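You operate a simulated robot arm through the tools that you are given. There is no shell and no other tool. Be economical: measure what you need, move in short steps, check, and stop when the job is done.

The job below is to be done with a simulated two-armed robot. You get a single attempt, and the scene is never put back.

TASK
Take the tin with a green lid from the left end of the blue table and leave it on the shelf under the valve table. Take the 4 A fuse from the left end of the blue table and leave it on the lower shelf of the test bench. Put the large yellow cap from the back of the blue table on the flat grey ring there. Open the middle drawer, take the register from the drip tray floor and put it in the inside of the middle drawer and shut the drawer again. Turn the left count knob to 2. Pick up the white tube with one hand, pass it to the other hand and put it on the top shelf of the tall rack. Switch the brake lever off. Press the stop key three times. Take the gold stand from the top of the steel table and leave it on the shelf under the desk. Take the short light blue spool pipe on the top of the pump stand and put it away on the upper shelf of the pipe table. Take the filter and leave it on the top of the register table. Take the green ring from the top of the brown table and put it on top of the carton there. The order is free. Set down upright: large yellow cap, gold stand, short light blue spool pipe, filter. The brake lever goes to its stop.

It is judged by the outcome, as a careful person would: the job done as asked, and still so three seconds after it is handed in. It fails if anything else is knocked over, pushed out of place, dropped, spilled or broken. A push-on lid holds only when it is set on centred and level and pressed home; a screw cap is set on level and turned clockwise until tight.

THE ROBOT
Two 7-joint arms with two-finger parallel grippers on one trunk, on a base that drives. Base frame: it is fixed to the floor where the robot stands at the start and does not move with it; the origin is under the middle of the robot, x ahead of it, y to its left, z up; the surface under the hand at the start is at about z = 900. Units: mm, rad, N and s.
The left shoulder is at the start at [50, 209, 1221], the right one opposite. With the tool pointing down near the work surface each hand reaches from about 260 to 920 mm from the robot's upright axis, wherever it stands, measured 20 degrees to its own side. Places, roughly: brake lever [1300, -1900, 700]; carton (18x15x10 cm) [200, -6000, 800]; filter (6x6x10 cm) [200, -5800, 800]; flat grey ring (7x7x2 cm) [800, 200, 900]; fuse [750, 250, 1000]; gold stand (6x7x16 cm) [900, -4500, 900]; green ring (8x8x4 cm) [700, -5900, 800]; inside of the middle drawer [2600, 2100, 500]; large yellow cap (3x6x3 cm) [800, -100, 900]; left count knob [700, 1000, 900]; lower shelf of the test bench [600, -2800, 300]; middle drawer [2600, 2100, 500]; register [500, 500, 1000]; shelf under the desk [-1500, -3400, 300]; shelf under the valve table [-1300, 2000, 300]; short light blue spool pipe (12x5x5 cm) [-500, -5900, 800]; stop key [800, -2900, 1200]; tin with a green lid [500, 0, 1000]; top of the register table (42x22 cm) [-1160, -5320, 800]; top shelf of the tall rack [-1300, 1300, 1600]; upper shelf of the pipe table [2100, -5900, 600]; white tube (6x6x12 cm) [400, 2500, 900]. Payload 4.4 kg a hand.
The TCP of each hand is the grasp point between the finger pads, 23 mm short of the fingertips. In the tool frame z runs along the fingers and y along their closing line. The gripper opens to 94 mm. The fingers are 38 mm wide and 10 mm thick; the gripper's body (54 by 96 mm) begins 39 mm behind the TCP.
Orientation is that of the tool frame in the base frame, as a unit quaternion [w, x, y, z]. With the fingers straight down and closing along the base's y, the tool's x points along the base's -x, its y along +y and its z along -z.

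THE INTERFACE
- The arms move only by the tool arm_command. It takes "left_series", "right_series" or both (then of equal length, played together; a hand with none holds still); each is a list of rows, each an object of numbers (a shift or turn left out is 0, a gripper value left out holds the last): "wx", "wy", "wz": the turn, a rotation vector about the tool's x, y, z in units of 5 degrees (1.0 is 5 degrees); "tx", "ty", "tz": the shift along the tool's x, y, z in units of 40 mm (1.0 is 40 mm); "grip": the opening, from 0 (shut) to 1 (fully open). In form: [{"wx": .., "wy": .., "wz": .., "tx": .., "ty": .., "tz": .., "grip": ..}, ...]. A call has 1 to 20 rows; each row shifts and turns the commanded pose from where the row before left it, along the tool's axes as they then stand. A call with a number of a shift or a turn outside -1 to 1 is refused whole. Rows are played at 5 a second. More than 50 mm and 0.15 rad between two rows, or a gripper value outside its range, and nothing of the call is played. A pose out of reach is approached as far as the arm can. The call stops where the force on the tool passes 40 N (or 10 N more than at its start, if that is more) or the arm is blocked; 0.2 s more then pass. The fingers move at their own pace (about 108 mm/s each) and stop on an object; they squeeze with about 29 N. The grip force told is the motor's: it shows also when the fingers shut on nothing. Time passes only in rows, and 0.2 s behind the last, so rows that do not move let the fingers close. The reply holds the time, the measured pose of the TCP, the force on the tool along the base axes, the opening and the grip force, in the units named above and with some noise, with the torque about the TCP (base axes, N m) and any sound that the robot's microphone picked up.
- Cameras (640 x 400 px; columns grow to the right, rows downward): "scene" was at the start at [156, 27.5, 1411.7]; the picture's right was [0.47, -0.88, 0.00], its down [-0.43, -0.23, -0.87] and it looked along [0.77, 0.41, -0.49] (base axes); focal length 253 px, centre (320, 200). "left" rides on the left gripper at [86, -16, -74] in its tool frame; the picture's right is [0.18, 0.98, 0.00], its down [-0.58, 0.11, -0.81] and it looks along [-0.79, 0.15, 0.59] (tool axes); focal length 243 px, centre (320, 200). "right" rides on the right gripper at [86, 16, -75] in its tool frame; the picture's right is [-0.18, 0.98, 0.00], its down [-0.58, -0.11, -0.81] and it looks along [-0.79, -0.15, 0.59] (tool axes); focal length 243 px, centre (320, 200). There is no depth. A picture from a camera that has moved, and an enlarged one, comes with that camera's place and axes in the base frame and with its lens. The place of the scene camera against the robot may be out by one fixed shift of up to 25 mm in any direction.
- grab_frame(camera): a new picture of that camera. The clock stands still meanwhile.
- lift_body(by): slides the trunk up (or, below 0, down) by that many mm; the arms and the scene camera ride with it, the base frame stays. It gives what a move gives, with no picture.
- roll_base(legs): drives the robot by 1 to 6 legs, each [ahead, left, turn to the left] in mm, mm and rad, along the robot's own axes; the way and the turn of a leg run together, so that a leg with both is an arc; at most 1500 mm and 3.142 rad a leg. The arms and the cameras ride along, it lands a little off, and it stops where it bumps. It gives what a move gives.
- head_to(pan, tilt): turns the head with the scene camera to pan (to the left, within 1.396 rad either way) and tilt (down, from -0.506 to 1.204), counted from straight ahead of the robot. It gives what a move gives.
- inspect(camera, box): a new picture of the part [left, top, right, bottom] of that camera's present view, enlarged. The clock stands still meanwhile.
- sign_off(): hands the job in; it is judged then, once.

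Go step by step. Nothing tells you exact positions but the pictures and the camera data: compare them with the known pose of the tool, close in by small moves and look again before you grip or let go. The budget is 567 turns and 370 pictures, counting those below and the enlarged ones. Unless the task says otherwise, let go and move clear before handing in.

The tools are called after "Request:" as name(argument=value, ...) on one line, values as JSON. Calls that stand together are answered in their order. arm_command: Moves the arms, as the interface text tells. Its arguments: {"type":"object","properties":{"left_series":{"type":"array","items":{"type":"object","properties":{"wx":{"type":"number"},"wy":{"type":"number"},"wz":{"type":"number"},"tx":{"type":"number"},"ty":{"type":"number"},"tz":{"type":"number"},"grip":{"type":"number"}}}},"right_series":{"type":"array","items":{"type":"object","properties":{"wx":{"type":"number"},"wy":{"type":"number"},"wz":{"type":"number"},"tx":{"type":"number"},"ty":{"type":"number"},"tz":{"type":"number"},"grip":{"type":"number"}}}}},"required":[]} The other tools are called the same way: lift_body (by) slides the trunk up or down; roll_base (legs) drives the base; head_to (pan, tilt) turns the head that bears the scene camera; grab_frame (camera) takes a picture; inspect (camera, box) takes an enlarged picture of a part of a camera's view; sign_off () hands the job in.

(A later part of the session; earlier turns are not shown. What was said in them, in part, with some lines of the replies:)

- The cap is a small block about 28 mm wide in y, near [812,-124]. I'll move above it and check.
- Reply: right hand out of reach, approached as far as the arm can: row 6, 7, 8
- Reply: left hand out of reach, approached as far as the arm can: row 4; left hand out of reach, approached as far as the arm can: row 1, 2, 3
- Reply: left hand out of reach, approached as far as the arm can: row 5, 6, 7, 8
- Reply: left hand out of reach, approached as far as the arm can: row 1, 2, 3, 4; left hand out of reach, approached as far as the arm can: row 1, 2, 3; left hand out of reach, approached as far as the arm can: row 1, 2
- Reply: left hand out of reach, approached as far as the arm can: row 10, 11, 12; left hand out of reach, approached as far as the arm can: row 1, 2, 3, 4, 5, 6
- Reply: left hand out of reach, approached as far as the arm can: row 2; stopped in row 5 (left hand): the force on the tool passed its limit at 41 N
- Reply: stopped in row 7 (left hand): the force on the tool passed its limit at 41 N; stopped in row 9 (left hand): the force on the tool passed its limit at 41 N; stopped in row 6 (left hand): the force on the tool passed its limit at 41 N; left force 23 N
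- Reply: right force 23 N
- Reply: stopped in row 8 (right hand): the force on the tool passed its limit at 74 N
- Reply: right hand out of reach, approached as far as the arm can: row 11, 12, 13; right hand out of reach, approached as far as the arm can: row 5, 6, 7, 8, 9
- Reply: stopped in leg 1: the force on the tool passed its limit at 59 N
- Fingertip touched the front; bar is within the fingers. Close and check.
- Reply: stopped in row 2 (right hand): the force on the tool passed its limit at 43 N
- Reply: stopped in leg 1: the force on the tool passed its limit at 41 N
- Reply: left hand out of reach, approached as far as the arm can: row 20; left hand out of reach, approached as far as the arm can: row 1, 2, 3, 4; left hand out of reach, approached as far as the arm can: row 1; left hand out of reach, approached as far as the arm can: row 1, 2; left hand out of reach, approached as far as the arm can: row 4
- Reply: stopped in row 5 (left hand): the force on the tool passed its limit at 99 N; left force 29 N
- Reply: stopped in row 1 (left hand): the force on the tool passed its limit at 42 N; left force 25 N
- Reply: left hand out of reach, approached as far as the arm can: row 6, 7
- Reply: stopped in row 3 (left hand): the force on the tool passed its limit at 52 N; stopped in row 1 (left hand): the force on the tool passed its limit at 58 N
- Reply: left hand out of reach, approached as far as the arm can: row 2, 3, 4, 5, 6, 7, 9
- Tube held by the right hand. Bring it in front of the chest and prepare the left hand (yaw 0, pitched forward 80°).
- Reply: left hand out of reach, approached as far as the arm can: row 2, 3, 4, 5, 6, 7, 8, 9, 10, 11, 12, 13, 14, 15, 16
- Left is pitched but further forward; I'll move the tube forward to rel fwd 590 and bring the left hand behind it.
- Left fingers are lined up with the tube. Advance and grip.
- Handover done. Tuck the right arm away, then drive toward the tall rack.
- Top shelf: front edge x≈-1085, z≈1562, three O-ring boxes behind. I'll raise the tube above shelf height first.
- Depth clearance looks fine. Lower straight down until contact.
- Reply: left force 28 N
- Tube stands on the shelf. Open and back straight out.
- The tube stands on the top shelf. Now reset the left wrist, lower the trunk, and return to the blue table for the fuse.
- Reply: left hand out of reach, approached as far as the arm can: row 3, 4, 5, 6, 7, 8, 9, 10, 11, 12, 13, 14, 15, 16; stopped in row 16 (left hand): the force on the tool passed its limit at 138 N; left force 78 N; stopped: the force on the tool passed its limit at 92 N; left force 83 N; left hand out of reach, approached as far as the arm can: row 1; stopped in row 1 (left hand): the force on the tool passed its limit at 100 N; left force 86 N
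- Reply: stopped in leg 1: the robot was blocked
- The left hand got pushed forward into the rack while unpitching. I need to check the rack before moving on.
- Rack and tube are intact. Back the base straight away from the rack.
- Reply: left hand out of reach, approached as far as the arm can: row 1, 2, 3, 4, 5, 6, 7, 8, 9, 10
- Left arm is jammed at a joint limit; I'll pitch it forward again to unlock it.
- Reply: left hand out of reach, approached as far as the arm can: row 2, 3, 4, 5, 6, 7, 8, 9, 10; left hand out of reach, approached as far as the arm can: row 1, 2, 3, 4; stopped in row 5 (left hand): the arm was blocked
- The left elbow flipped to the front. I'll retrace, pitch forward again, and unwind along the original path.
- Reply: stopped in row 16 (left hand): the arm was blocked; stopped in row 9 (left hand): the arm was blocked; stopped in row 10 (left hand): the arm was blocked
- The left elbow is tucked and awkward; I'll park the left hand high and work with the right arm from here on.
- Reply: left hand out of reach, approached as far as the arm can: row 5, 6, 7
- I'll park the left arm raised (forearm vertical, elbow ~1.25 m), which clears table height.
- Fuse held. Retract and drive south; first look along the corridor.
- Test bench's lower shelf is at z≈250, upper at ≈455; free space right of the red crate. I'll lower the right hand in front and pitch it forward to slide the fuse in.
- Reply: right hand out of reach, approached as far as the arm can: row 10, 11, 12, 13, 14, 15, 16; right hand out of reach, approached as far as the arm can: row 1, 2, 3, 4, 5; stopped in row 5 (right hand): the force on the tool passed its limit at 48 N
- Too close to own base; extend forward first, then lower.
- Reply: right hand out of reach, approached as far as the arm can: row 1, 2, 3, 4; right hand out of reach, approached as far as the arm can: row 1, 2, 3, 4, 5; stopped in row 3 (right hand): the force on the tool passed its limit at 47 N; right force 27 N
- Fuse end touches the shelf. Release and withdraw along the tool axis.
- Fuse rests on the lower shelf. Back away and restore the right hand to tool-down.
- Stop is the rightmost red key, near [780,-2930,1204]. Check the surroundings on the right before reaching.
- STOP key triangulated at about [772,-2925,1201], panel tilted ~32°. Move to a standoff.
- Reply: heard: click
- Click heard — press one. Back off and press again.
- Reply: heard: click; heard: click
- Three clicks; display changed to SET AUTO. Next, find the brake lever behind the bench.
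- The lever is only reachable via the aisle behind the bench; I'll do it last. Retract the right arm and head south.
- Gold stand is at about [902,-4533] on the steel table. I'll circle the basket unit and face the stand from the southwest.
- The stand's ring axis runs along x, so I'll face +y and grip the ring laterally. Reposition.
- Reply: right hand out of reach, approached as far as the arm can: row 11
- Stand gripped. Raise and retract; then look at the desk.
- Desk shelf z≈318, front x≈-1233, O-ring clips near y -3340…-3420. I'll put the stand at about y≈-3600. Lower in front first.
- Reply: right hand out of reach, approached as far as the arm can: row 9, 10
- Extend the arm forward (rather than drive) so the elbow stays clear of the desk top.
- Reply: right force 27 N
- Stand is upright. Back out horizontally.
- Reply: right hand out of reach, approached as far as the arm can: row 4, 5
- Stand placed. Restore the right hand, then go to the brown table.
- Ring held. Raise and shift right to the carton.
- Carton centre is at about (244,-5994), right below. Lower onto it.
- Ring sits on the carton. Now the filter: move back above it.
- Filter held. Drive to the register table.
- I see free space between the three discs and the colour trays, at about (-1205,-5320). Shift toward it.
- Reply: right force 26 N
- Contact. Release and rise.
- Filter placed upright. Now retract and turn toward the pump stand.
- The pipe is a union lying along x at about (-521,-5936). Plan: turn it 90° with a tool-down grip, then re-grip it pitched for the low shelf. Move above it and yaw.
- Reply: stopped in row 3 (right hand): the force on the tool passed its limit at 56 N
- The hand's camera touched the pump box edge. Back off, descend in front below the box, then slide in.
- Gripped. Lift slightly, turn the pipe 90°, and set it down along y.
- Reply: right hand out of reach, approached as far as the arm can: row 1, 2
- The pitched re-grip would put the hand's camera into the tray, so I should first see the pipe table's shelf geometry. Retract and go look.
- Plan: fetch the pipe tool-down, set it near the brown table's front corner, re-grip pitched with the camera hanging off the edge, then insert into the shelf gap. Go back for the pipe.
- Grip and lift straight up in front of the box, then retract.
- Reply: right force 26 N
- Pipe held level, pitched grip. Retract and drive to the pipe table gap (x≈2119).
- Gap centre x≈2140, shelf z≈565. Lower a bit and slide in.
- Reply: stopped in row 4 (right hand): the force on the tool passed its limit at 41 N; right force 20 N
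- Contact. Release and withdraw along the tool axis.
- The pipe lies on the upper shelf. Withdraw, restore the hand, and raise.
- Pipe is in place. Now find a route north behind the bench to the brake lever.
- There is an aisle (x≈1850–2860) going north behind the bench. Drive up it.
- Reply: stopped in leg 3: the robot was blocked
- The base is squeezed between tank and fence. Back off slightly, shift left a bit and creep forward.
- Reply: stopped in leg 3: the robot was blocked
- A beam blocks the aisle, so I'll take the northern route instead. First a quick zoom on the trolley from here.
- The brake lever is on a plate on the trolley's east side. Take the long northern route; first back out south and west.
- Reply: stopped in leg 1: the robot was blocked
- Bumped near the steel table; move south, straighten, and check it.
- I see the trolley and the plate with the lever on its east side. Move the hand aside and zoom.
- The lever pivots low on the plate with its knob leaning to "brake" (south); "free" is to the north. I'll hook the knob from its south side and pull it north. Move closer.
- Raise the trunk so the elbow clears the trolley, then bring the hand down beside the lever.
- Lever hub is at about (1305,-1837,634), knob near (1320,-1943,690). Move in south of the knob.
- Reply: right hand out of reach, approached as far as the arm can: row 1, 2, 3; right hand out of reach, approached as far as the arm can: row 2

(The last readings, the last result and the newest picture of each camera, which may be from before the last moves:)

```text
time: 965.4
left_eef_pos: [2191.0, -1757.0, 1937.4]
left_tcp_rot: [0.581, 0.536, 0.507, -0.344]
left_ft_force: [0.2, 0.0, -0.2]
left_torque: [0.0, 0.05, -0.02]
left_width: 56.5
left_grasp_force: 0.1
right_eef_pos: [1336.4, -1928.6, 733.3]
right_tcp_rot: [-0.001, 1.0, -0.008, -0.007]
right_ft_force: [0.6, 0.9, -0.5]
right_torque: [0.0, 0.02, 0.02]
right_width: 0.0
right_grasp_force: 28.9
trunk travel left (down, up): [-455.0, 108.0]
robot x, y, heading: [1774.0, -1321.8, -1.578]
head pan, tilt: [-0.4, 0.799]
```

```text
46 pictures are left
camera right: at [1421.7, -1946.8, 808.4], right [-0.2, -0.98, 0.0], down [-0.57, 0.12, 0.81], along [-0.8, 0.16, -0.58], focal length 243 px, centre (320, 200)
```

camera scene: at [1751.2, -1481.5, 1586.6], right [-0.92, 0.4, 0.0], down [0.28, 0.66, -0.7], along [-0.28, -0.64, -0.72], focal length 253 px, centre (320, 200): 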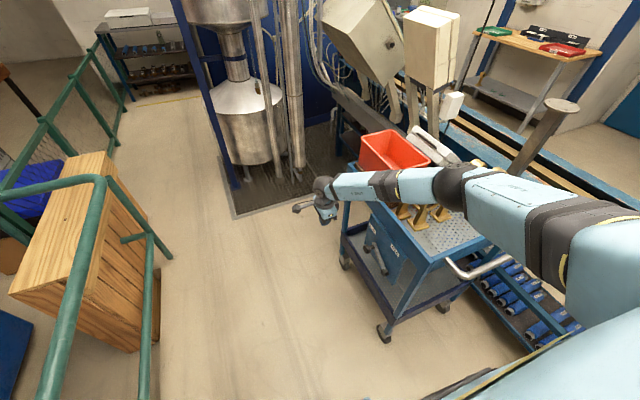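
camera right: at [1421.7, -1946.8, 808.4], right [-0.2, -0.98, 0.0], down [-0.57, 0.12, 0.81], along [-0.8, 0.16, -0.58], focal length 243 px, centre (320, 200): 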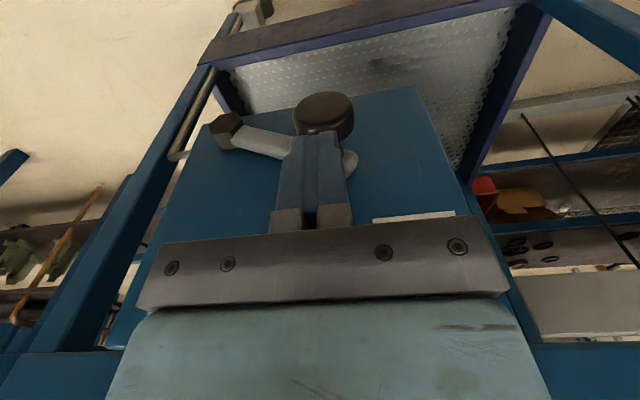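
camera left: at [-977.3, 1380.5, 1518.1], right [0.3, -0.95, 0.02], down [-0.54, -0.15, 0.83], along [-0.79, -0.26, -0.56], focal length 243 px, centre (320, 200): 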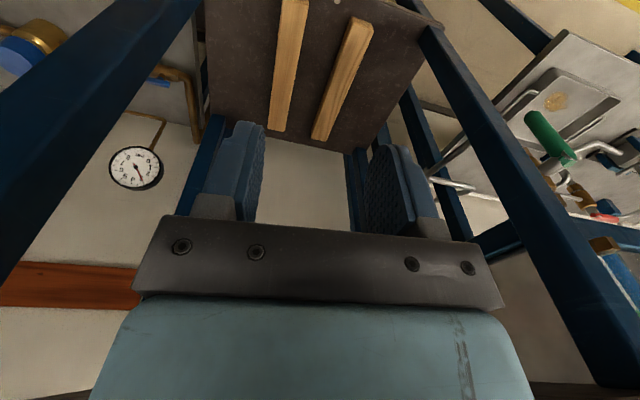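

The finger slid over the knob. Go back, lower a bit more, and push again with the knob nearer mid-finger.

Request:
arm_command(right_series=[{"tz": -0.4}, {"ty": 0.7}, {"ty": 0.8}])

Request:
lift_body(by=-40)

Request:
arm_command(right_series=[{"tz": 0.4}, {"tz": 0.3}])

Request:
grab_frame(camera="right")

```text
time: 966.1
left_eef_pos: [2194.3, -1760.4, 1937.3]
left_tcp_rot: [0.581, 0.537, 0.507, -0.343]
left_ft_force: [-0.3, -1.6, -0.3]
left_torque: [-0.07, -0.01, 0.04]
left_width: 56.3
left_grasp_force: 0.1
right_eef_pos: [1333.9, -1990.6, 749.1]
right_tcp_rot: [-0.001, 1.0, -0.007, -0.006]
right_ft_force: [-0.2, -0.8, -0.7]
right_torque: [-0.03, 0.0, 0.01]
right_width: 0.2
right_grasp_force: 29.0
trunk travel left (down, up): [-455.0, 108.0]
robot x, y, heading: [1776.3, -1324.7, -1.577]
head pan, tilt: [-0.4, 0.799]
```

```text
time: 967.0
left_eef_pos: [2190.7, -1757.2, 1897.9]
left_tcp_rot: [0.581, 0.536, 0.507, -0.343]
left_ft_force: [-0.7, -0.3, 0.0]
left_torque: [-0.01, 0.0, -0.01]
left_width: 56.7
left_grasp_force: 0.0
right_eef_pos: [1333.9, -1990.1, 709.5]
right_tcp_rot: [0.0, 1.0, -0.007, -0.007]
right_ft_force: [0.8, 0.8, -0.3]
right_torque: [-0.02, -0.02, 0.03]
right_width: 0.1
right_grasp_force: 29.1
trunk travel left (down, up): [-415.0, 148.0]
robot x, y, heading: [1775.5, -1323.1, -1.578]
head pan, tilt: [-0.4, 0.799]
```

```text
time: 967.6
left_eef_pos: [2192.8, -1757.8, 1897.6]
left_tcp_rot: [0.581, 0.537, 0.506, -0.344]
left_ft_force: [-0.4, 0.1, 0.4]
left_torque: [0.0, 0.0, -0.01]
left_width: 56.3
left_grasp_force: 0.1
right_eef_pos: [1332.2, -1990.4, 683.2]
right_tcp_rot: [-0.001, 1.0, -0.007, -0.006]
right_ft_force: [-0.1, -0.3, 0.8]
right_torque: [-0.02, -0.01, -0.02]
right_width: 0.0
right_grasp_force: 28.9
trunk travel left (down, up): [-415.0, 148.0]
robot x, y, heading: [1774.2, -1321.8, -1.58]
head pan, tilt: [-0.4, 0.799]
```

```text
45 pictures are left
camera right: at [1418.9, -2008.2, 757.3], right [-0.2, -0.98, 0.0], down [-0.57, 0.12, 0.81], along [-0.8, 0.16, -0.58], focal length 243 px, centre (320, 200)
```

right: 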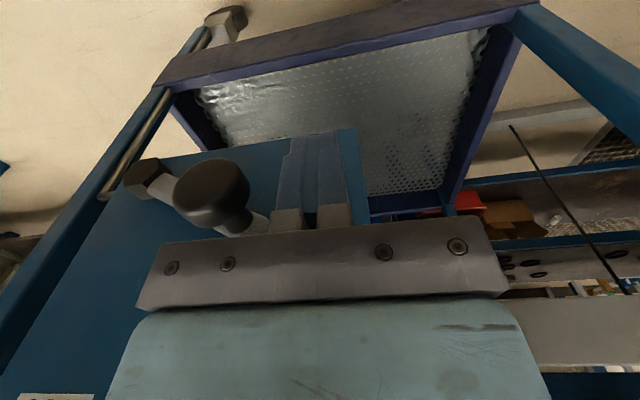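

Request:
arm_command(right_series=[{"ty": -0.3}, {"ty": -0.3}, {"ty": -0.25, "tz": -0.12}, {"ty": -0.25, "tz": -0.22}])

Request:
grab_frame(camera="right")

```text
time: 968.6
left_eef_pos: [2193.4, -1756.4, 1899.3]
left_tcp_rot: [0.581, 0.537, 0.506, -0.342]
left_ft_force: [0.4, 0.3, 0.2]
left_torque: [0.03, 0.0, -0.02]
left_width: 56.5
left_grasp_force: 0.0
right_eef_pos: [1331.7, -1950.5, 699.2]
right_tcp_rot: [0.003, 1.0, -0.008, -0.005]
right_ft_force: [-5.8, -26.5, 15.7]
right_torque: [0.14, 0.13, 0.33]
right_width: 0.0
right_grasp_force: 29.4
trunk travel left (down, up): [-415.0, 148.0]
robot x, y, heading: [1775.0, -1323.6, -1.578]
head pan, tilt: [-0.4, 0.799]
```

```text
44 pictures are left
camera right: at [1418.5, -1967.9, 773.9], right [-0.2, -0.98, 0.01], down [-0.57, 0.12, 0.81], along [-0.8, 0.16, -0.58], focal length 243 px, centre (320, 200)
```

right: 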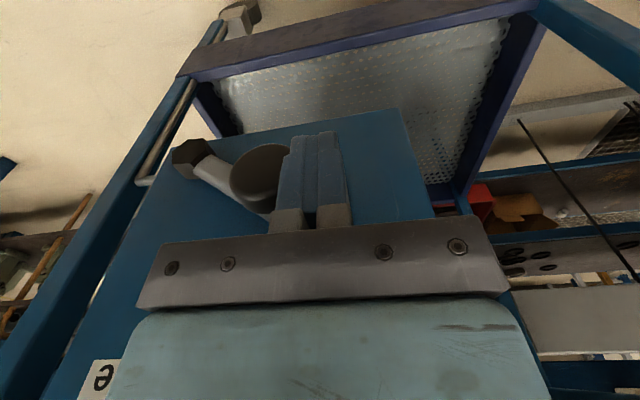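

Request:
arm_command(right_series=[{"ty": -0.2, "tz": -0.25}, {"ty": -0.25, "tz": -0.25}, {"ty": -0.28, "tz": -0.2}, {"ty": -0.3, "tz": -0.2}])

Request:
grab_frame(camera="right")

```text
time: 969.1
left_eef_pos: [2190.8, -1758.2, 1899.0]
left_tcp_rot: [0.581, 0.537, 0.506, -0.344]
left_ft_force: [0.1, -1.0, 0.3]
left_torque: [0.03, 0.0, 0.01]
left_width: 56.4
left_grasp_force: 0.2
right_eef_pos: [1332.6, -1939.3, 713.0]
right_tcp_rot: [0.004, 1.0, -0.009, -0.006]
right_ft_force: [-0.3, -3.9, 2.7]
right_torque: [-0.03, -0.01, 0.02]
right_width: 0.0
right_grasp_force: 29.2
trunk travel left (down, up): [-415.0, 148.0]
robot x, y, heading: [1773.1, -1327.1, -1.575]
head pan, tilt: [-0.4, 0.799]
stopped in row 2 (right hand): the force on the tool passed its limit at 43 N (the readings are from after the stop); the commanded pose is now the measured one
```

```text
43 pictures are left
camera right: at [1418.3, -1956.7, 788.3], right [-0.2, -0.98, 0.01], down [-0.57, 0.13, 0.81], along [-0.8, 0.16, -0.58], focal length 243 px, centre (320, 200)
```

right: 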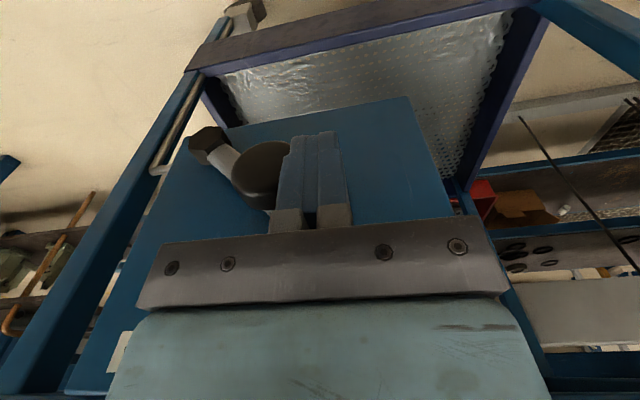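

Request:
arm_command(right_series=[{"ty": -0.2, "tz": -0.18}, {"ty": -0.2, "tz": -0.16}, {"ty": -0.2, "tz": -0.14}, {"ty": -0.2, "tz": -0.12}])

Request:
arm_command(right_series=[{"ty": -0.2, "tz": -0.14}, {"ty": -0.2, "tz": -0.12}, {"ty": -0.25, "tz": -0.1}, {"ty": -0.25, "tz": -0.08}])

Request:
grab_frame(camera="right")

```text
time: 970.1
left_eef_pos: [2192.2, -1757.2, 1898.3]
left_tcp_rot: [0.58, 0.537, 0.506, -0.345]
left_ft_force: [0.0, -0.3, 0.0]
left_torque: [-0.02, -0.04, 0.0]
left_width: 56.5
left_grasp_force: 0.0
right_eef_pos: [1331.4, -1903.9, 734.5]
right_tcp_rot: [0.002, 1.0, -0.007, -0.006]
right_ft_force: [0.4, -2.7, 1.5]
right_torque: [-0.01, -0.02, -0.03]
right_width: 0.3
right_grasp_force: 29.2
trunk travel left (down, up): [-415.0, 148.0]
robot x, y, heading: [1776.6, -1325.0, -1.581]
head pan, tilt: [-0.4, 0.799]
```

```text
time: 971.1
left_eef_pos: [2192.0, -1757.2, 1899.3]
left_tcp_rot: [0.581, 0.537, 0.506, -0.344]
left_ft_force: [-0.5, 1.3, -0.6]
left_torque: [0.0, -0.01, -0.01]
left_width: 56.7
left_grasp_force: 0.0
right_eef_pos: [1333.6, -1869.5, 754.6]
right_tcp_rot: [0.002, 1.0, -0.007, -0.007]
right_ft_force: [-0.5, 0.1, 0.4]
right_torque: [0.0, 0.05, 0.0]
right_width: 0.0
right_grasp_force: 29.0
trunk travel left (down, up): [-415.0, 148.0]
robot x, y, heading: [1773.1, -1329.2, -1.577]
head pan, tilt: [-0.4, 0.799]
```

```text
42 pictures are left
camera right: at [1420.0, -1886.4, 828.1], right [-0.2, -0.98, 0.01], down [-0.57, 0.12, 0.81], along [-0.8, 0.16, -0.58], focal length 243 px, centre (320, 200)
```

right: 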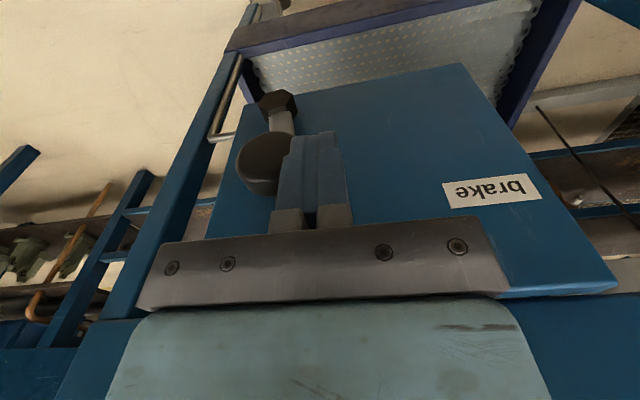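

The lever is now near upright. Keep pushing north to its stop.

Request:
arm_command(right_series=[{"ty": -0.3, "tz": -0.03}, {"ty": -0.3}, {"ty": -0.3, "tz": 0.05}, {"ty": -0.3, "tz": 0.1}])

Request:
grab_frame(camera="right")

```text
time: 972.1
left_eef_pos: [2191.6, -1756.6, 1898.7]
left_tcp_rot: [0.581, 0.536, 0.506, -0.344]
left_ft_force: [-1.2, -0.2, 0.6]
left_torque: [0.04, 0.0, 0.01]
left_width: 56.5
left_grasp_force: 0.1
right_eef_pos: [1334.5, -1817.4, 746.4]
right_tcp_rot: [0.0, 1.0, -0.008, -0.006]
right_ft_force: [-0.4, 0.0, 1.2]
right_torque: [0.02, 0.03, -0.03]
right_width: 0.3
right_grasp_force: 28.9
trunk travel left (down, up): [-415.0, 148.0]
robot x, y, heading: [1771.9, -1323.7, -1.581]
head pan, tilt: [-0.4, 0.799]
```

```text
41 pictures are left
camera right: at [1420.7, -1836.5, 821.5], right [-0.2, -0.98, 0.0], down [-0.57, 0.12, 0.81], along [-0.8, 0.16, -0.58], focal length 243 px, centre (320, 200)
```

right: 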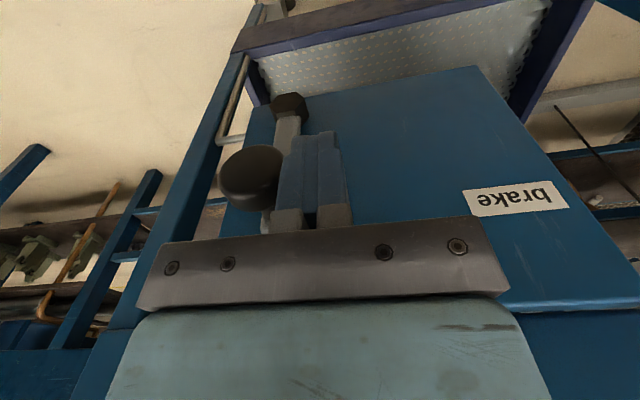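

Request:
arm_command(right_series=[{"ty": -0.3, "tz": 0.1}, {"ty": -0.3, "tz": 0.15}, {"ty": -0.3, "tz": 0.2}, {"ty": -0.25, "tz": 0.2}])

Request:
grab_frame(camera="right")

Request:
inspect(camera="scene", box=[330, 180, 450, 290])

```text
time: 972.9
left_eef_pos: [2192.3, -1757.6, 1897.7]
left_tcp_rot: [0.581, 0.537, 0.506, -0.343]
left_ft_force: [0.2, 0.3, 1.2]
left_torque: [0.04, -0.02, 0.01]
left_width: 56.4
left_grasp_force: 0.1
right_eef_pos: [1334.2, -1798.1, 738.9]
right_tcp_rot: [0.011, 1.0, -0.009, -0.006]
right_ft_force: [-0.2, -0.5, -0.7]
right_torque: [0.0, -0.02, 0.0]
right_width: 0.0
right_grasp_force: 28.9
trunk travel left (down, up): [-415.0, 148.0]
robot x, y, heading: [1778.0, -1323.3, -1.582]
head pan, tilt: [-0.4, 0.799]
stopped in row 3 (right hand): the force on the tool passed its limit at 44 N (the readings are from after the stop); the commanded pose is now the measured one
```

```text
40 pictures are left
camera right: at [1420.2, -1814.9, 813.7], right [-0.2, -0.98, 0.02], down [-0.57, 0.14, 0.81], along [-0.8, 0.15, -0.59], focal length 243 px, centre (320, 200)
```

right: 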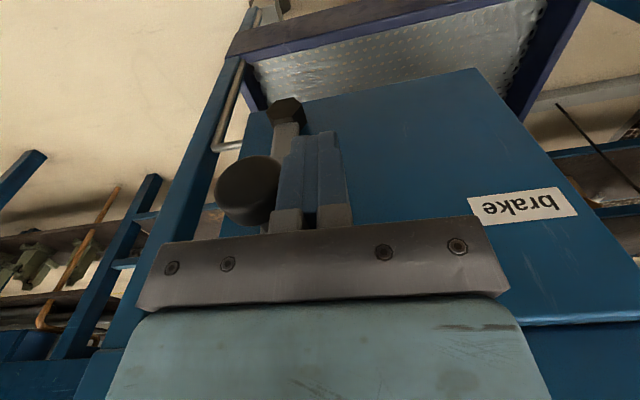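

```text
3.64 times, centred on (390, 235) of scene
camera zoom: at [1751.4, -1482.2, 1501.3], right [-0.92, 0.39, 0.0], down [0.28, 0.66, -0.7], along [-0.28, -0.64, -0.72], focal length 920 px, centre (66, 73)
```

zoom: 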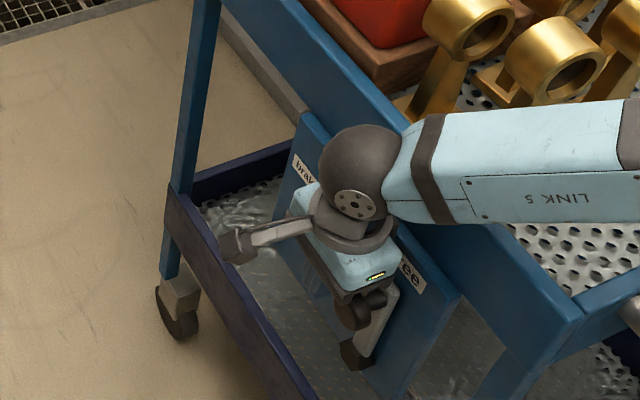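

Request:
arm_command(right_series=[{"ty": -0.25, "tz": 0.03}, {"ty": -0.25, "tz": 0.03}])

Request:
arm_command(right_series=[{"ty": 0.5}, {"ty": 0.6}, {"ty": 0.6}, {"tx": 0.9}, {"tx": 0.9}, {"tx": 0.9}, {"tx": 0.9}])

Request:
inspect(camera="scene", box=[330, 180, 450, 290])

Request:
grab_frame(camera="right")

```text
time: 973.5
left_eef_pos: [2191.8, -1756.5, 1898.6]
left_tcp_rot: [0.581, 0.536, 0.506, -0.344]
left_ft_force: [-0.5, 0.4, -0.2]
left_torque: [0.02, 0.0, 0.03]
left_width: 56.4
left_grasp_force: 0.0
right_eef_pos: [1336.5, -1774.9, 735.2]
right_tcp_rot: [0.009, 1.0, -0.008, -0.005]
right_ft_force: [0.4, 0.6, -0.7]
right_torque: [-0.01, -0.01, 0.02]
right_width: 0.1
right_grasp_force: 29.3
trunk travel left (down, up): [-415.0, 148.0]
robot x, y, heading: [1780.4, -1325.8, -1.585]
head pan, tilt: [-0.4, 0.799]
```

```text
time: 975.1
left_eef_pos: [2192.9, -1758.3, 1896.8]
left_tcp_rot: [0.581, 0.537, 0.507, -0.343]
left_ft_force: [0.7, -0.1, -0.5]
left_torque: [0.0, 0.03, -0.04]
left_width: 56.3
left_grasp_force: 0.0
right_eef_pos: [1479.1, -1847.4, 735.3]
right_tcp_rot: [0.011, 1.0, -0.01, -0.006]
right_ft_force: [-0.6, -0.8, -0.9]
right_torque: [-0.01, 0.0, -0.03]
right_width: 0.1
right_grasp_force: 28.9
trunk travel left (down, up): [-415.0, 148.0]
robot x, y, heading: [1774.3, -1326.0, -1.578]
head pan, tilt: [-0.4, 0.799]
```

```text
3.64 times, centred on (390, 235) of scene
camera zoom: at [1752.5, -1482.5, 1501.6], right [-0.92, 0.39, 0.0], down [0.28, 0.66, -0.7], along [-0.28, -0.64, -0.72], focal length 920 px, centre (66, 73)
```

zoom: 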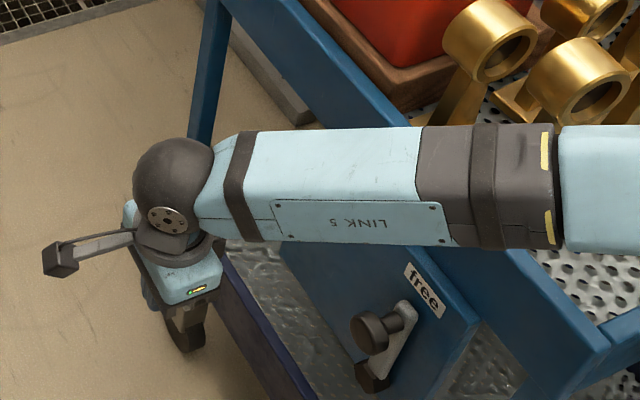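

```text
37 pictures are left
camera right: at [1564.7, -1865.3, 810.2], right [-0.2, -0.98, 0.02], down [-0.57, 0.14, 0.81], along [-0.8, 0.15, -0.58], focal length 243 px, centre (320, 200)
```

right: 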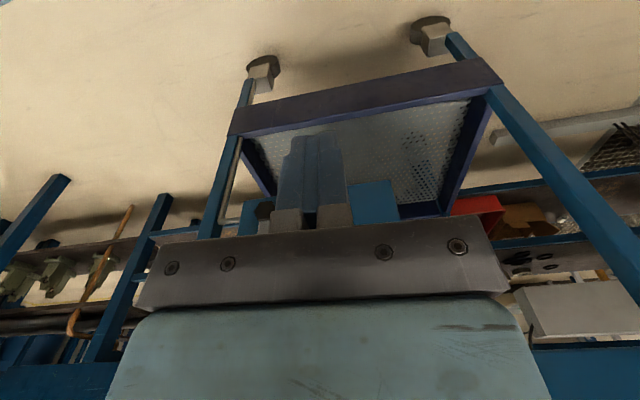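

Request:
arm_command(right_series=[{"ty": 0.8, "tz": -0.4}, {"ty": 0.8, "tz": -0.4}, {"ty": 0.8, "tz": -0.4}, {"ty": 0.6}])

Request:
grab_frame(camera="right")

```text
time: 976.1
left_eef_pos: [2192.8, -1759.3, 1897.7]
left_tcp_rot: [0.581, 0.536, 0.507, -0.343]
left_ft_force: [0.7, -0.4, 0.3]
left_torque: [0.0, 0.0, -0.01]
left_width: 56.5
left_grasp_force: 0.2
right_eef_pos: [1476.8, -1967.6, 785.8]
right_tcp_rot: [0.01, 1.0, -0.01, -0.006]
right_ft_force: [0.4, -0.5, -0.2]
right_torque: [0.02, -0.02, 0.03]
right_width: 0.0
right_grasp_force: 28.6
trunk travel left (down, up): [-415.0, 148.0]
robot x, y, heading: [1775.0, -1328.1, -1.578]
head pan, tilt: [-0.4, 0.799]
```

```text
36 pictures are left
camera right: at [1563.0, -1984.4, 861.0], right [-0.2, -0.98, 0.02], down [-0.57, 0.14, 0.81], along [-0.8, 0.15, -0.59], focal length 243 px, centre (320, 200)
```

right: 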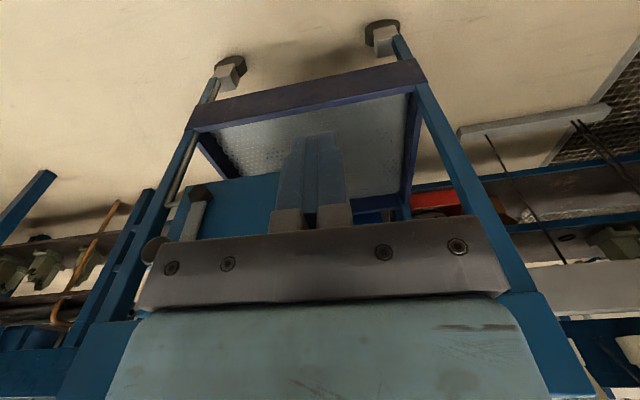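

The trolley rolled north once the brake was free (hub now ~90 mm further). I'll compare with the earlier view and push it back.

Request:
arm_command(right_series=[{"tx": 0.9, "tz": -0.6}, {"tx": 0.9, "tz": -0.6}, {"tx": 0.9, "tz": -0.9}, {"tx": 0.9, "tz": -0.9}, {"tx": 0.9, "tz": -0.9}, {"tx": 0.9, "tz": -0.9}, {"tx": 0.9, "tz": -0.9}, {"tz": -0.9}, {"tz": -0.9}])

Request:
lift_body(by=-115)

Request:
head_to(pan=-0.5, tilt=0.7)

Request:
grab_frame(camera="scene")

```text
refused: row 3 steps farther than a row can; nothing moved
```

```text
time: 977.6
left_eef_pos: [2192.8, -1757.5, 1782.8]
left_tcp_rot: [0.581, 0.536, 0.507, -0.344]
left_ft_force: [0.0, -0.3, -0.1]
left_torque: [0.01, 0.0, -0.01]
left_width: 56.5
left_grasp_force: 0.0
right_eef_pos: [1478.0, -1967.0, 672.3]
right_tcp_rot: [0.012, 1.0, -0.009, -0.006]
right_ft_force: [0.1, 0.2, 0.3]
right_torque: [-0.01, -0.01, -0.01]
right_width: 0.0
right_grasp_force: 29.3
trunk travel left (down, up): [-300.0, 263.0]
robot x, y, heading: [1775.8, -1325.6, -1.579]
head pan, tilt: [-0.4, 0.799]
```

```text
time: 978.2
left_eef_pos: [2191.8, -1757.6, 1783.4]
left_tcp_rot: [0.581, 0.536, 0.507, -0.344]
left_ft_force: [-0.1, -0.2, -1.0]
left_torque: [0.02, 0.02, 0.0]
left_width: 56.6
left_grasp_force: 0.0
right_eef_pos: [1476.7, -1967.0, 672.1]
right_tcp_rot: [0.01, 1.0, -0.009, -0.005]
right_ft_force: [0.2, 0.2, 0.0]
right_torque: [-0.01, -0.05, -0.04]
right_width: 0.0
right_grasp_force: 28.7
trunk travel left (down, up): [-300.0, 263.0]
robot x, y, heading: [1773.8, -1323.5, -1.576]
head pan, tilt: [-0.499, 0.7]
```

```text
35 pictures are left
camera scene: at [1742.3, -1482.4, 1394.8], right [-0.88, 0.48, 0.0], down [0.31, 0.56, -0.76], along [-0.37, -0.67, -0.64], focal length 253 px, centre (320, 200)
```

scene: 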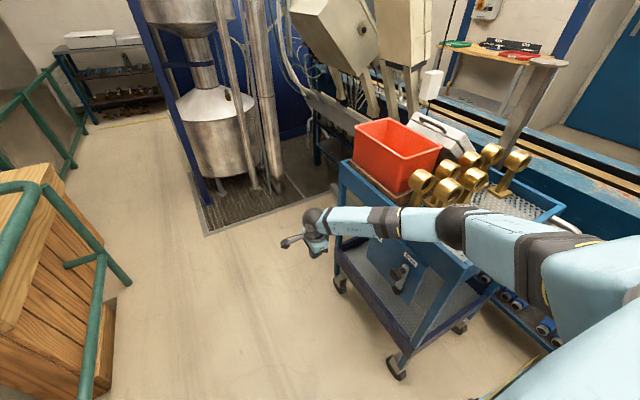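

The trolley moved straight north ≈105–115 mm. I'll raise the hand, reposition, and push it back south by its handle.

Request:
arm_command(right_series=[{"tx": 0.9}, {"tx": 0.9}, {"tz": -0.95}, {"tz": -0.95}, {"tz": -0.95}, {"tz": -0.95}, {"tz": -0.95}, {"tz": -0.95}, {"tz": -0.95}, {"tz": -0.95}, {"tz": -0.95}, {"tz": -0.95}])

Request:
roll_base(legs=[[-330, 0, 0], [0, -260, 0]])

Request:
arm_command(right_series=[{"wz": -1}, {"wz": -1}, {"wz": -1}, {"wz": -1}, {"wz": -1}, {"wz": -1}, {"wz": -1}, {"wz": -1}, {"wz": -1}, {"wz": -1}, {"wz": -1}, {"wz": -1}, {"wz": -1}, {"wz": -1}, {"wz": -1}, {"wz": -1}, {"wz": -1}, {"wz": -1}])

Request:
head_to(pan=-0.4, tilt=0.7)

Request:
grab_frame(camera="scene")

```text
time: 980.8
left_eef_pos: [2191.2, -1756.9, 1784.4]
left_tcp_rot: [0.581, 0.536, 0.507, -0.344]
left_ft_force: [-0.1, 0.2, 0.0]
left_torque: [-0.01, 0.02, -0.01]
left_width: 56.6
left_grasp_force: 0.1
right_eef_pos: [1552.5, -1961.4, 1050.7]
right_tcp_rot: [0.011, 1.0, -0.01, -0.006]
right_ft_force: [1.1, -0.1, 0.8]
right_torque: [-0.02, 0.02, 0.01]
right_width: 0.0
right_grasp_force: 29.4
trunk travel left (down, up): [-300.0, 263.0]
robot x, y, heading: [1776.3, -1326.4, -1.573]
head pan, tilt: [-0.499, 0.7]
```

```text
time: 985.5
left_eef_pos: [1935.5, -1420.6, 1783.0]
left_tcp_rot: [0.583, 0.533, 0.509, -0.341]
left_ft_force: [-0.2, -0.3, 0.0]
left_torque: [-0.03, 0.01, -0.02]
left_width: 56.3
left_grasp_force: 0.0
right_eef_pos: [1296.5, -1629.4, 1050.3]
right_tcp_rot: [0.01, 1.0, -0.006, -0.005]
right_ft_force: [0.0, 0.3, 0.0]
right_torque: [-0.01, 0.01, 0.0]
right_width: 0.1
right_grasp_force: 28.7
trunk travel left (down, up): [-300.0, 263.0]
robot x, y, heading: [1517.8, -986.0, -1.572]
head pan, tilt: [-0.499, 0.7]
```

```text
time: 989.3
left_eef_pos: [1936.5, -1420.1, 1782.8]
left_tcp_rot: [0.582, 0.535, 0.508, -0.341]
left_ft_force: [0.0, 0.0, 0.0]
left_torque: [0.0, 0.02, 0.04]
left_width: 56.2
left_grasp_force: 0.1
right_eef_pos: [1297.6, -1628.4, 1050.3]
right_tcp_rot: [0.005, 0.711, 0.703, -0.012]
right_ft_force: [-0.5, 0.4, 0.1]
right_torque: [0.01, -0.01, -0.02]
right_width: 0.0
right_grasp_force: 28.8
trunk travel left (down, up): [-300.0, 263.0]
robot x, y, heading: [1515.4, -990.6, -1.571]
head pan, tilt: [-0.499, 0.7]
```

```text
time: 990.0
left_eef_pos: [1935.5, -1420.4, 1783.8]
left_tcp_rot: [0.583, 0.534, 0.509, -0.341]
left_ft_force: [-0.1, 0.8, -0.4]
left_torque: [0.0, -0.01, -0.02]
left_width: 56.7
left_grasp_force: 0.0
right_eef_pos: [1297.9, -1629.2, 1050.7]
right_tcp_rot: [0.003, 0.711, 0.703, -0.011]
right_ft_force: [0.2, 0.3, 1.5]
right_torque: [0.02, 0.01, 0.02]
right_width: 0.0
right_grasp_force: 28.8
trunk travel left (down, up): [-300.0, 263.0]
robot x, y, heading: [1514.6, -995.5, -1.57]
head pan, tilt: [-0.4, 0.7]
```

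```text
34 pictures are left
camera scene: at [1490.9, -1152.0, 1394.8], right [-0.92, 0.39, 0.0], down [0.25, 0.59, -0.76], along [-0.3, -0.7, -0.64], focal length 253 px, centre (320, 200)
```

scene: 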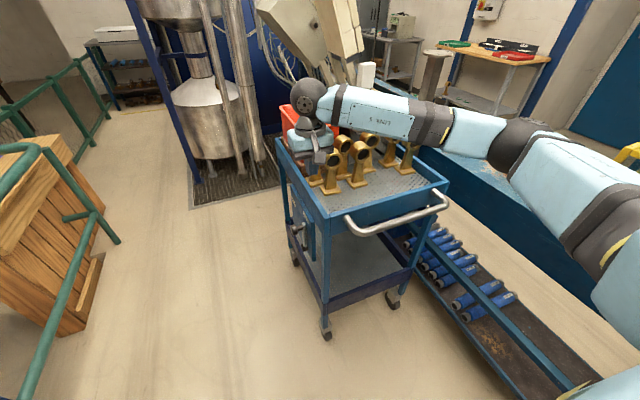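

Request:
arm_command(right_series=[{"tx": 0.8}, {"tx": 0.8}, {"tx": 0.8}, {"tx": 0.8}, {"ty": -0.8}, {"ty": -0.8}, {"ty": -0.8}, {"ty": -0.8}, {"ty": -0.8}, {"ty": -0.6}, {"tz": 0.9}, {"tz": 0.9}, {"tz": 0.9}, {"tz": 0.9}, {"tz": 0.9}, {"tz": 0.9}, {"tz": 0.9}])

Request:
grab_frame(camera="scene")

Request:
grab_frame(camera="right")

```text
time: 993.2
left_eef_pos: [1936.2, -1421.3, 1782.2]
left_tcp_rot: [0.582, 0.535, 0.508, -0.341]
left_ft_force: [0.0, -0.3, -0.4]
left_torque: [-0.01, -0.02, 0.0]
left_width: 56.4
left_grasp_force: 0.1
right_eef_pos: [1114.7, -1503.0, 888.1]
right_tcp_rot: [0.007, 0.711, 0.703, -0.014]
right_ft_force: [-0.5, 0.3, 0.8]
right_torque: [-0.03, 0.0, -0.02]
right_width: 0.1
right_grasp_force: 29.0
trunk travel left (down, up): [-300.0, 263.0]
robot x, y, heading: [1515.9, -988.9, -1.569]
head pan, tilt: [-0.4, 0.7]
stopped in row 15 (right hand): the force on the tool passed its limit at 63 N (the readings are from after the stop); the commanded pose is now the measured one
```

```text
33 pictures are left
camera scene: at [1490.9, -1151.1, 1394.9], right [-0.92, 0.39, 0.0], down [0.25, 0.59, -0.77], along [-0.3, -0.71, -0.64], focal length 253 px, centre (320, 200)
```

scene: 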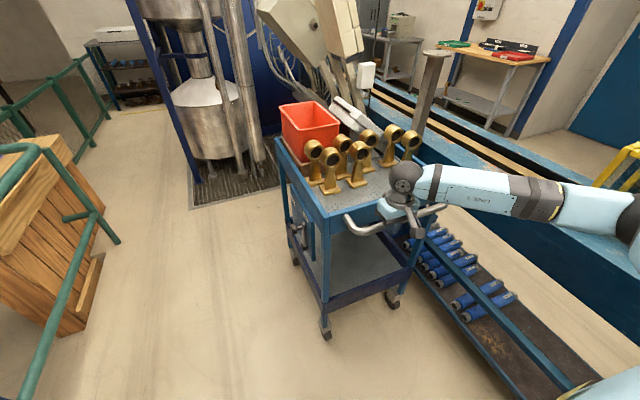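

```text
32 pictures are left
camera right: at [1130.8, -1415.4, 961.6], right [0.98, -0.2, 0.0], down [-0.11, -0.56, 0.82], along [-0.16, -0.81, -0.57], focal length 243 px, centre (320, 200)
```

right: 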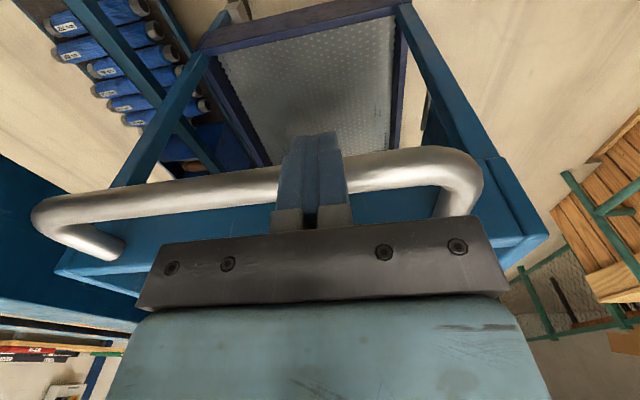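

Request:
arm_command(right_series=[{"tz": -0.6}, {"tx": 0.9}, {"tx": 0.9}, {"tx": 0.4}])

Request:
grab_frame(camera="right")

```text
time: 994.2
left_eef_pos: [1935.1, -1420.8, 1783.6]
left_tcp_rot: [0.582, 0.535, 0.509, -0.341]
left_ft_force: [-0.8, 0.4, -0.3]
left_torque: [-0.01, -0.03, -0.01]
left_width: 56.2
left_grasp_force: 0.1
right_eef_pos: [1114.1, -1415.8, 909.7]
right_tcp_rot: [0.006, 0.711, 0.703, -0.014]
right_ft_force: [0.6, -0.1, -0.5]
right_torque: [-0.04, 0.01, -0.03]
right_width: 0.2
right_grasp_force: 29.1
trunk travel left (down, up): [-300.0, 263.0]
robot x, y, heading: [1518.8, -989.0, -1.575]
head pan, tilt: [-0.4, 0.7]
```

```text
31 pictures are left
camera right: at [1131.6, -1327.3, 982.6], right [0.98, -0.2, 0.0], down [-0.11, -0.56, 0.82], along [-0.16, -0.81, -0.57], focal length 243 px, centre (320, 200)
```

right: 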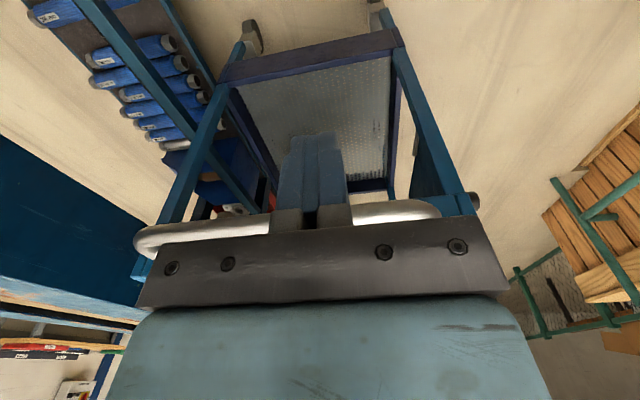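

Handle tube is at y≈-1538, z≈855. Lower in front of it and push south ~104 mm.

Request:
arm_command(right_series=[{"tz": 0.75}, {"tz": 0.75}, {"tx": -0.8}, {"tx": -0.8}])

Request:
arm_command(right_series=[{"tx": -0.2}, {"tx": -0.2}, {"tx": -0.2}, {"tx": -0.2}])

```text
time: 995.2
left_eef_pos: [1934.2, -1422.2, 1782.4]
left_tcp_rot: [0.582, 0.535, 0.509, -0.34]
left_ft_force: [-0.4, -0.2, 0.7]
left_torque: [-0.04, 0.0, 0.01]
left_width: 56.4
left_grasp_force: 0.0
right_eef_pos: [1112.8, -1478.1, 852.2]
right_tcp_rot: [0.006, 0.712, 0.702, -0.013]
right_ft_force: [0.0, 0.2, -1.0]
right_torque: [-0.01, 0.0, -0.01]
right_width: 0.0
right_grasp_force: 29.1
trunk travel left (down, up): [-300.0, 263.0]
robot x, y, heading: [1519.5, -989.9, -1.574]
head pan, tilt: [-0.4, 0.7]
```

```text
time: 996.2
left_eef_pos: [1934.9, -1422.5, 1782.0]
left_tcp_rot: [0.582, 0.535, 0.509, -0.34]
left_ft_force: [-0.4, -0.4, -0.5]
left_torque: [-0.04, 0.0, 0.02]
left_width: 56.5
left_grasp_force: 0.0
right_eef_pos: [1112.7, -1513.9, 851.9]
right_tcp_rot: [0.006, 0.711, 0.703, -0.014]
right_ft_force: [-0.6, -0.4, 0.3]
right_torque: [0.0, -0.02, -0.03]
right_width: 0.0
right_grasp_force: 28.7
trunk travel left (down, up): [-300.0, 263.0]
robot x, y, heading: [1513.9, -989.0, -1.573]
head pan, tilt: [-0.4, 0.7]
```

Request:
grab_frame(camera="right")

Request:
inspect(camera="scene", box=[260, 120, 460, 350])

```text
30 pictures are left
camera right: at [1129.9, -1425.7, 925.2], right [0.98, -0.2, 0.0], down [-0.11, -0.56, 0.82], along [-0.16, -0.81, -0.57], focal length 243 px, centre (320, 200)
```

right: 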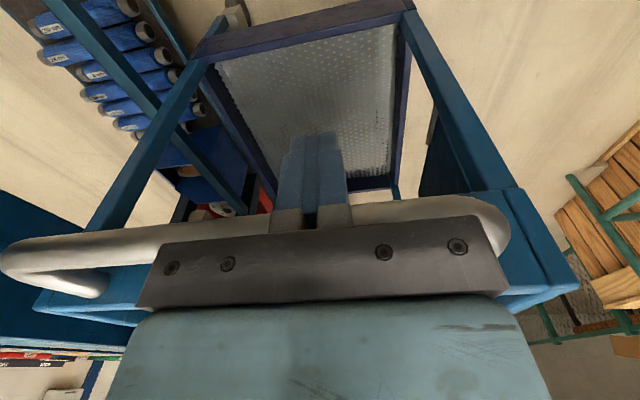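

```text
1.74 times, centred on (360, 235) of scene
camera zoom: at [1490.6, -1152.9, 1394.7], right [-0.92, 0.39, 0.0], down [0.25, 0.59, -0.76], along [-0.3, -0.7, -0.64], focal length 440 px, centre (250, 139)
```

zoom: 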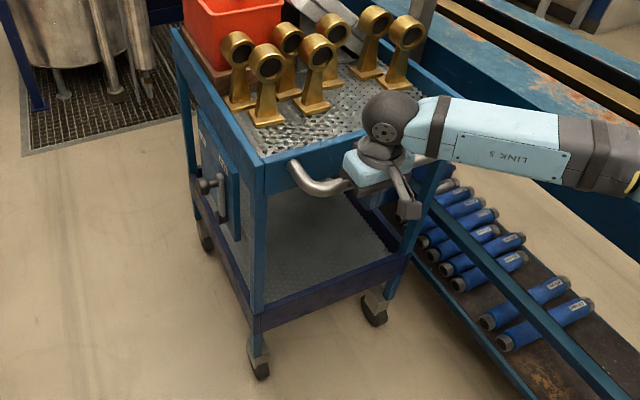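

Just at contact. Push south about 104 mm.

Request:
arm_command(right_series=[{"tx": -0.4}, {"tx": -0.4}, {"tx": -0.4}, {"tx": -0.4}])

Request:
inspect(camera="scene", box=[260, 120, 460, 350])

```text
time: 997.2
left_eef_pos: [1935.3, -1422.6, 1783.1]
left_tcp_rot: [0.582, 0.535, 0.509, -0.341]
left_ft_force: [-0.3, 0.8, -0.1]
left_torque: [-0.04, 0.02, 0.0]
left_width: 56.3
left_grasp_force: 0.0
right_eef_pos: [1112.0, -1578.7, 854.2]
right_tcp_rot: [0.007, 0.712, 0.702, -0.013]
right_ft_force: [0.4, -0.1, 0.3]
right_torque: [0.02, -0.01, -0.01]
right_width: 0.1
right_grasp_force: 28.8
trunk travel left (down, up): [-300.0, 263.0]
robot x, y, heading: [1513.4, -990.1, -1.572]
head pan, tilt: [-0.4, 0.7]
```

```text
1.74 times, centred on (360, 235) of scene
camera zoom: at [1490.8, -1152.6, 1394.8], right [-0.92, 0.39, 0.0], down [0.25, 0.59, -0.76], along [-0.3, -0.7, -0.64], focal length 440 px, centre (250, 139)
```

zoom: 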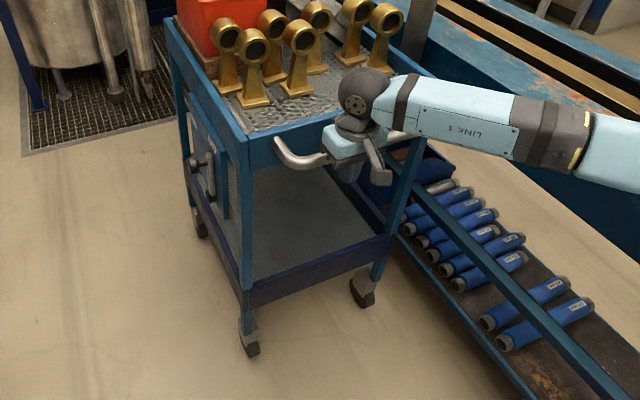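

Request:
arm_command(right_series=[{"tx": -0.3}, {"tx": -0.3}, {"tx": -0.3}])

Request:
arm_command(right_series=[{"tx": 0.5}, {"tx": 0.9}, {"tx": 0.9}, {"tz": -0.9}, {"tz": -0.9}, {"tz": -0.9}, {"tz": -0.9}, {"tz": -0.9}, {"tz": -0.9}])

Request:
roll_base(legs=[[0, 260, 0], [332, 0, 0]])

Request:
head_to(pan=-0.5, tilt=0.7)

Request:
grab_frame(camera="scene")

```text
time: 997.8
left_eef_pos: [1935.2, -1421.7, 1783.8]
left_tcp_rot: [0.582, 0.536, 0.508, -0.341]
left_ft_force: [0.2, -0.2, -0.1]
left_torque: [-0.01, 0.02, 0.03]
left_width: 56.3
left_grasp_force: 0.2
right_eef_pos: [1113.3, -1597.1, 854.3]
right_tcp_rot: [0.003, 0.71, 0.704, -0.01]
right_ft_force: [-0.1, 7.7, 3.6]
right_torque: [-0.1, -0.05, 0.07]
right_width: 0.0
right_grasp_force: 29.2
trunk travel left (down, up): [-300.0, 263.0]
robot x, y, heading: [1516.7, -990.4, -1.577]
head pan, tilt: [-0.4, 0.7]
stopped in row 3 (right hand): the force on the tool passed its limit at 57 N (the readings are from after the stop); the commanded pose is now the measured one
```

```text
time: 999.8
left_eef_pos: [1935.5, -1421.6, 1783.3]
left_tcp_rot: [0.581, 0.536, 0.508, -0.342]
left_ft_force: [-1.4, -0.9, 0.5]
left_torque: [-0.02, -0.03, 0.01]
left_width: 56.4
left_grasp_force: 0.0
right_eef_pos: [1118.9, -1501.7, 1067.0]
right_tcp_rot: [0.002, 0.711, 0.704, -0.01]
right_ft_force: [-0.7, -0.5, -0.4]
right_torque: [-0.03, -0.02, 0.0]
right_width: 0.0
right_grasp_force: 29.0
trunk travel left (down, up): [-300.0, 263.0]
robot x, y, heading: [1516.1, -991.1, -1.569]
head pan, tilt: [-0.4, 0.7]
```

```text
time: 1004.5
left_eef_pos: [2195.2, -1755.4, 1783.9]
left_tcp_rot: [0.581, 0.537, 0.507, -0.342]
left_ft_force: [-0.1, 0.5, 0.2]
left_torque: [-0.05, -0.01, -0.02]
left_width: 56.6
left_grasp_force: 0.0
right_eef_pos: [1376.8, -1833.9, 1067.3]
right_tcp_rot: [0.003, 0.711, 0.703, -0.01]
right_ft_force: [0.3, -0.2, -0.4]
right_torque: [-0.01, 0.0, 0.03]
right_width: 0.2
right_grasp_force: 29.2
trunk travel left (down, up): [-300.0, 263.0]
robot x, y, heading: [1776.6, -1325.4, -1.573]
head pan, tilt: [-0.4, 0.7]
```

```text
time: 1005.2
left_eef_pos: [2195.0, -1757.4, 1782.6]
left_tcp_rot: [0.581, 0.536, 0.508, -0.342]
left_ft_force: [-0.9, -0.6, 0.0]
left_torque: [0.02, 0.01, 0.02]
left_width: 56.3
left_grasp_force: 0.0
right_eef_pos: [1377.0, -1834.5, 1066.9]
right_tcp_rot: [0.003, 0.711, 0.703, -0.01]
right_ft_force: [0.0, 0.2, 0.0]
right_torque: [0.0, 0.02, 0.01]
right_width: 0.0
right_grasp_force: 28.6
trunk travel left (down, up): [-300.0, 263.0]
robot x, y, heading: [1779.8, -1323.3, -1.571]
head pan, tilt: [-0.499, 0.7]
```

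```text
27 pictures are left
camera scene: at [1744.3, -1481.0, 1394.8], right [-0.88, 0.48, 0.0], down [0.31, 0.56, -0.76], along [-0.37, -0.67, -0.64], focal length 253 px, centre (320, 200)
```

scene: 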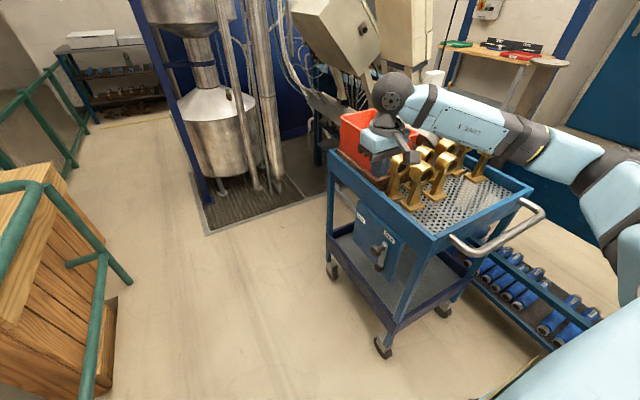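

Trolley is back at its original spot. Check the lever.

Request:
inspect(camera="scene", box=[330, 190, 420, 290])

```text
4.00 times, centred on (375, 240) of scene
camera zoom: at [1744.3, -1481.0, 1394.8], right [-0.88, 0.48, 0.0], down [0.31, 0.56, -0.76], along [-0.37, -0.67, -0.64], focal length 1012 px, centre (100, 40)
```

zoom: 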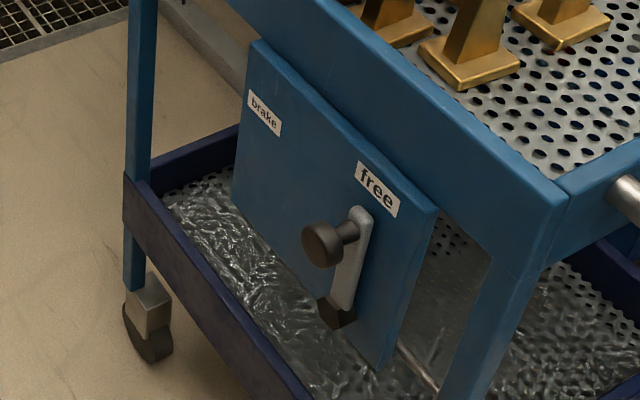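

The lever points to "free" at its stop and the trolley is back in place. Back the robot clear.

Request:
arm_command(right_series=[{"tz": -0.9}, {"tz": -0.9}, {"tx": 0.9}, {"tx": 0.9}, {"tx": 0.9}])

Request:
roll_base(legs=[[-500, 0, 0]])

Request:
head_to(pan=-0.3, tilt=0.5)

Request:
grab_frame(camera="scene")

```text
time: 1006.4
left_eef_pos: [2194.5, -1753.3, 1783.3]
left_tcp_rot: [0.581, 0.536, 0.507, -0.343]
left_ft_force: [0.2, 0.1, -0.5]
left_torque: [-0.03, -0.01, -0.04]
left_width: 56.5
left_grasp_force: 0.0
right_eef_pos: [1380.2, -1723.4, 1137.5]
right_tcp_rot: [0.003, 0.711, 0.703, -0.01]
right_ft_force: [0.5, -0.3, 0.3]
right_torque: [-0.01, -0.01, -0.01]
right_width: 0.0
right_grasp_force: 29.2
trunk travel left (down, up): [-300.0, 263.0]
robot x, y, heading: [1776.1, -1323.4, -1.573]
head pan, tilt: [-0.499, 0.7]
```

```text
time: 1009.3
left_eef_pos: [2194.3, -1269.0, 1783.5]
left_tcp_rot: [0.579, 0.539, 0.505, -0.346]
left_ft_force: [0.6, -0.5, -0.7]
left_torque: [0.01, -0.01, 0.03]
left_width: 56.5
left_grasp_force: 0.0
right_eef_pos: [1379.0, -1228.0, 1136.3]
right_tcp_rot: [0.003, 0.715, 0.699, -0.01]
right_ft_force: [0.9, -0.4, 0.8]
right_torque: [0.02, 0.03, 0.0]
right_width: 0.0
right_grasp_force: 29.5
trunk travel left (down, up): [-300.0, 263.0]
robot x, y, heading: [1779.7, -831.2, -1.584]
head pan, tilt: [-0.499, 0.7]
```

```text
time: 1010.0
left_eef_pos: [2195.2, -1267.7, 1782.1]
left_tcp_rot: [0.58, 0.539, 0.505, -0.344]
left_ft_force: [0.7, -0.6, -0.8]
left_torque: [0.0, 0.02, 0.01]
left_width: 56.3
left_grasp_force: 0.2
right_eef_pos: [1380.4, -1228.0, 1137.0]
right_tcp_rot: [0.002, 0.715, 0.699, -0.01]
right_ft_force: [-0.3, 0.4, 0.2]
right_torque: [-0.03, -0.01, 0.03]
right_width: 0.1
right_grasp_force: 28.9
trunk travel left (down, up): [-300.0, 263.0]
robot x, y, heading: [1783.4, -828.2, -1.589]
head pan, tilt: [-0.3, 0.499]
```

```text
25 pictures are left
camera scene: at [1760.5, -1000.7, 1412.5], right [-0.95, 0.31, 0.0], down [0.15, 0.46, -0.88], along [-0.27, -0.83, -0.48], focal length 253 px, centre (320, 200)
```

scene: 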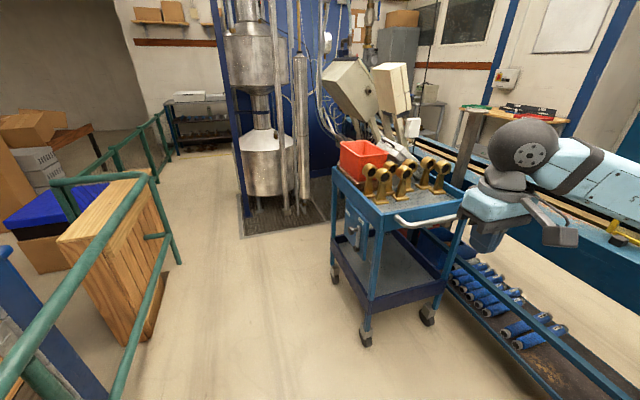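

Everything looks settled and the hands are clear, so I'm handing the job in.

Request:
sign_off()

```text
The job is handed in.
```

I carried out all twelve tasks and handed the job in, with three things along the way that could count against it.

- **Trolley:** it rolled about 105 mm north once the brake came off. I pushed it back by its handle until the wheels lined up with the earlier picture. The lever points at "free" and stopped there when I pushed it north.
- **Rack and bumps:** the left hand struck the tall rack while turning its wrist, and the base bumped the steel table and a wooden beam. The rack, tube, boxes and beam looked unmoved afterwards. I could not see the steel table's top.
- **Fuse and pipe:** the 4 A fuse is lying on the lower shelf, not standing. The spool pipe lies on its side, as I found it, because I took that as its upright position.
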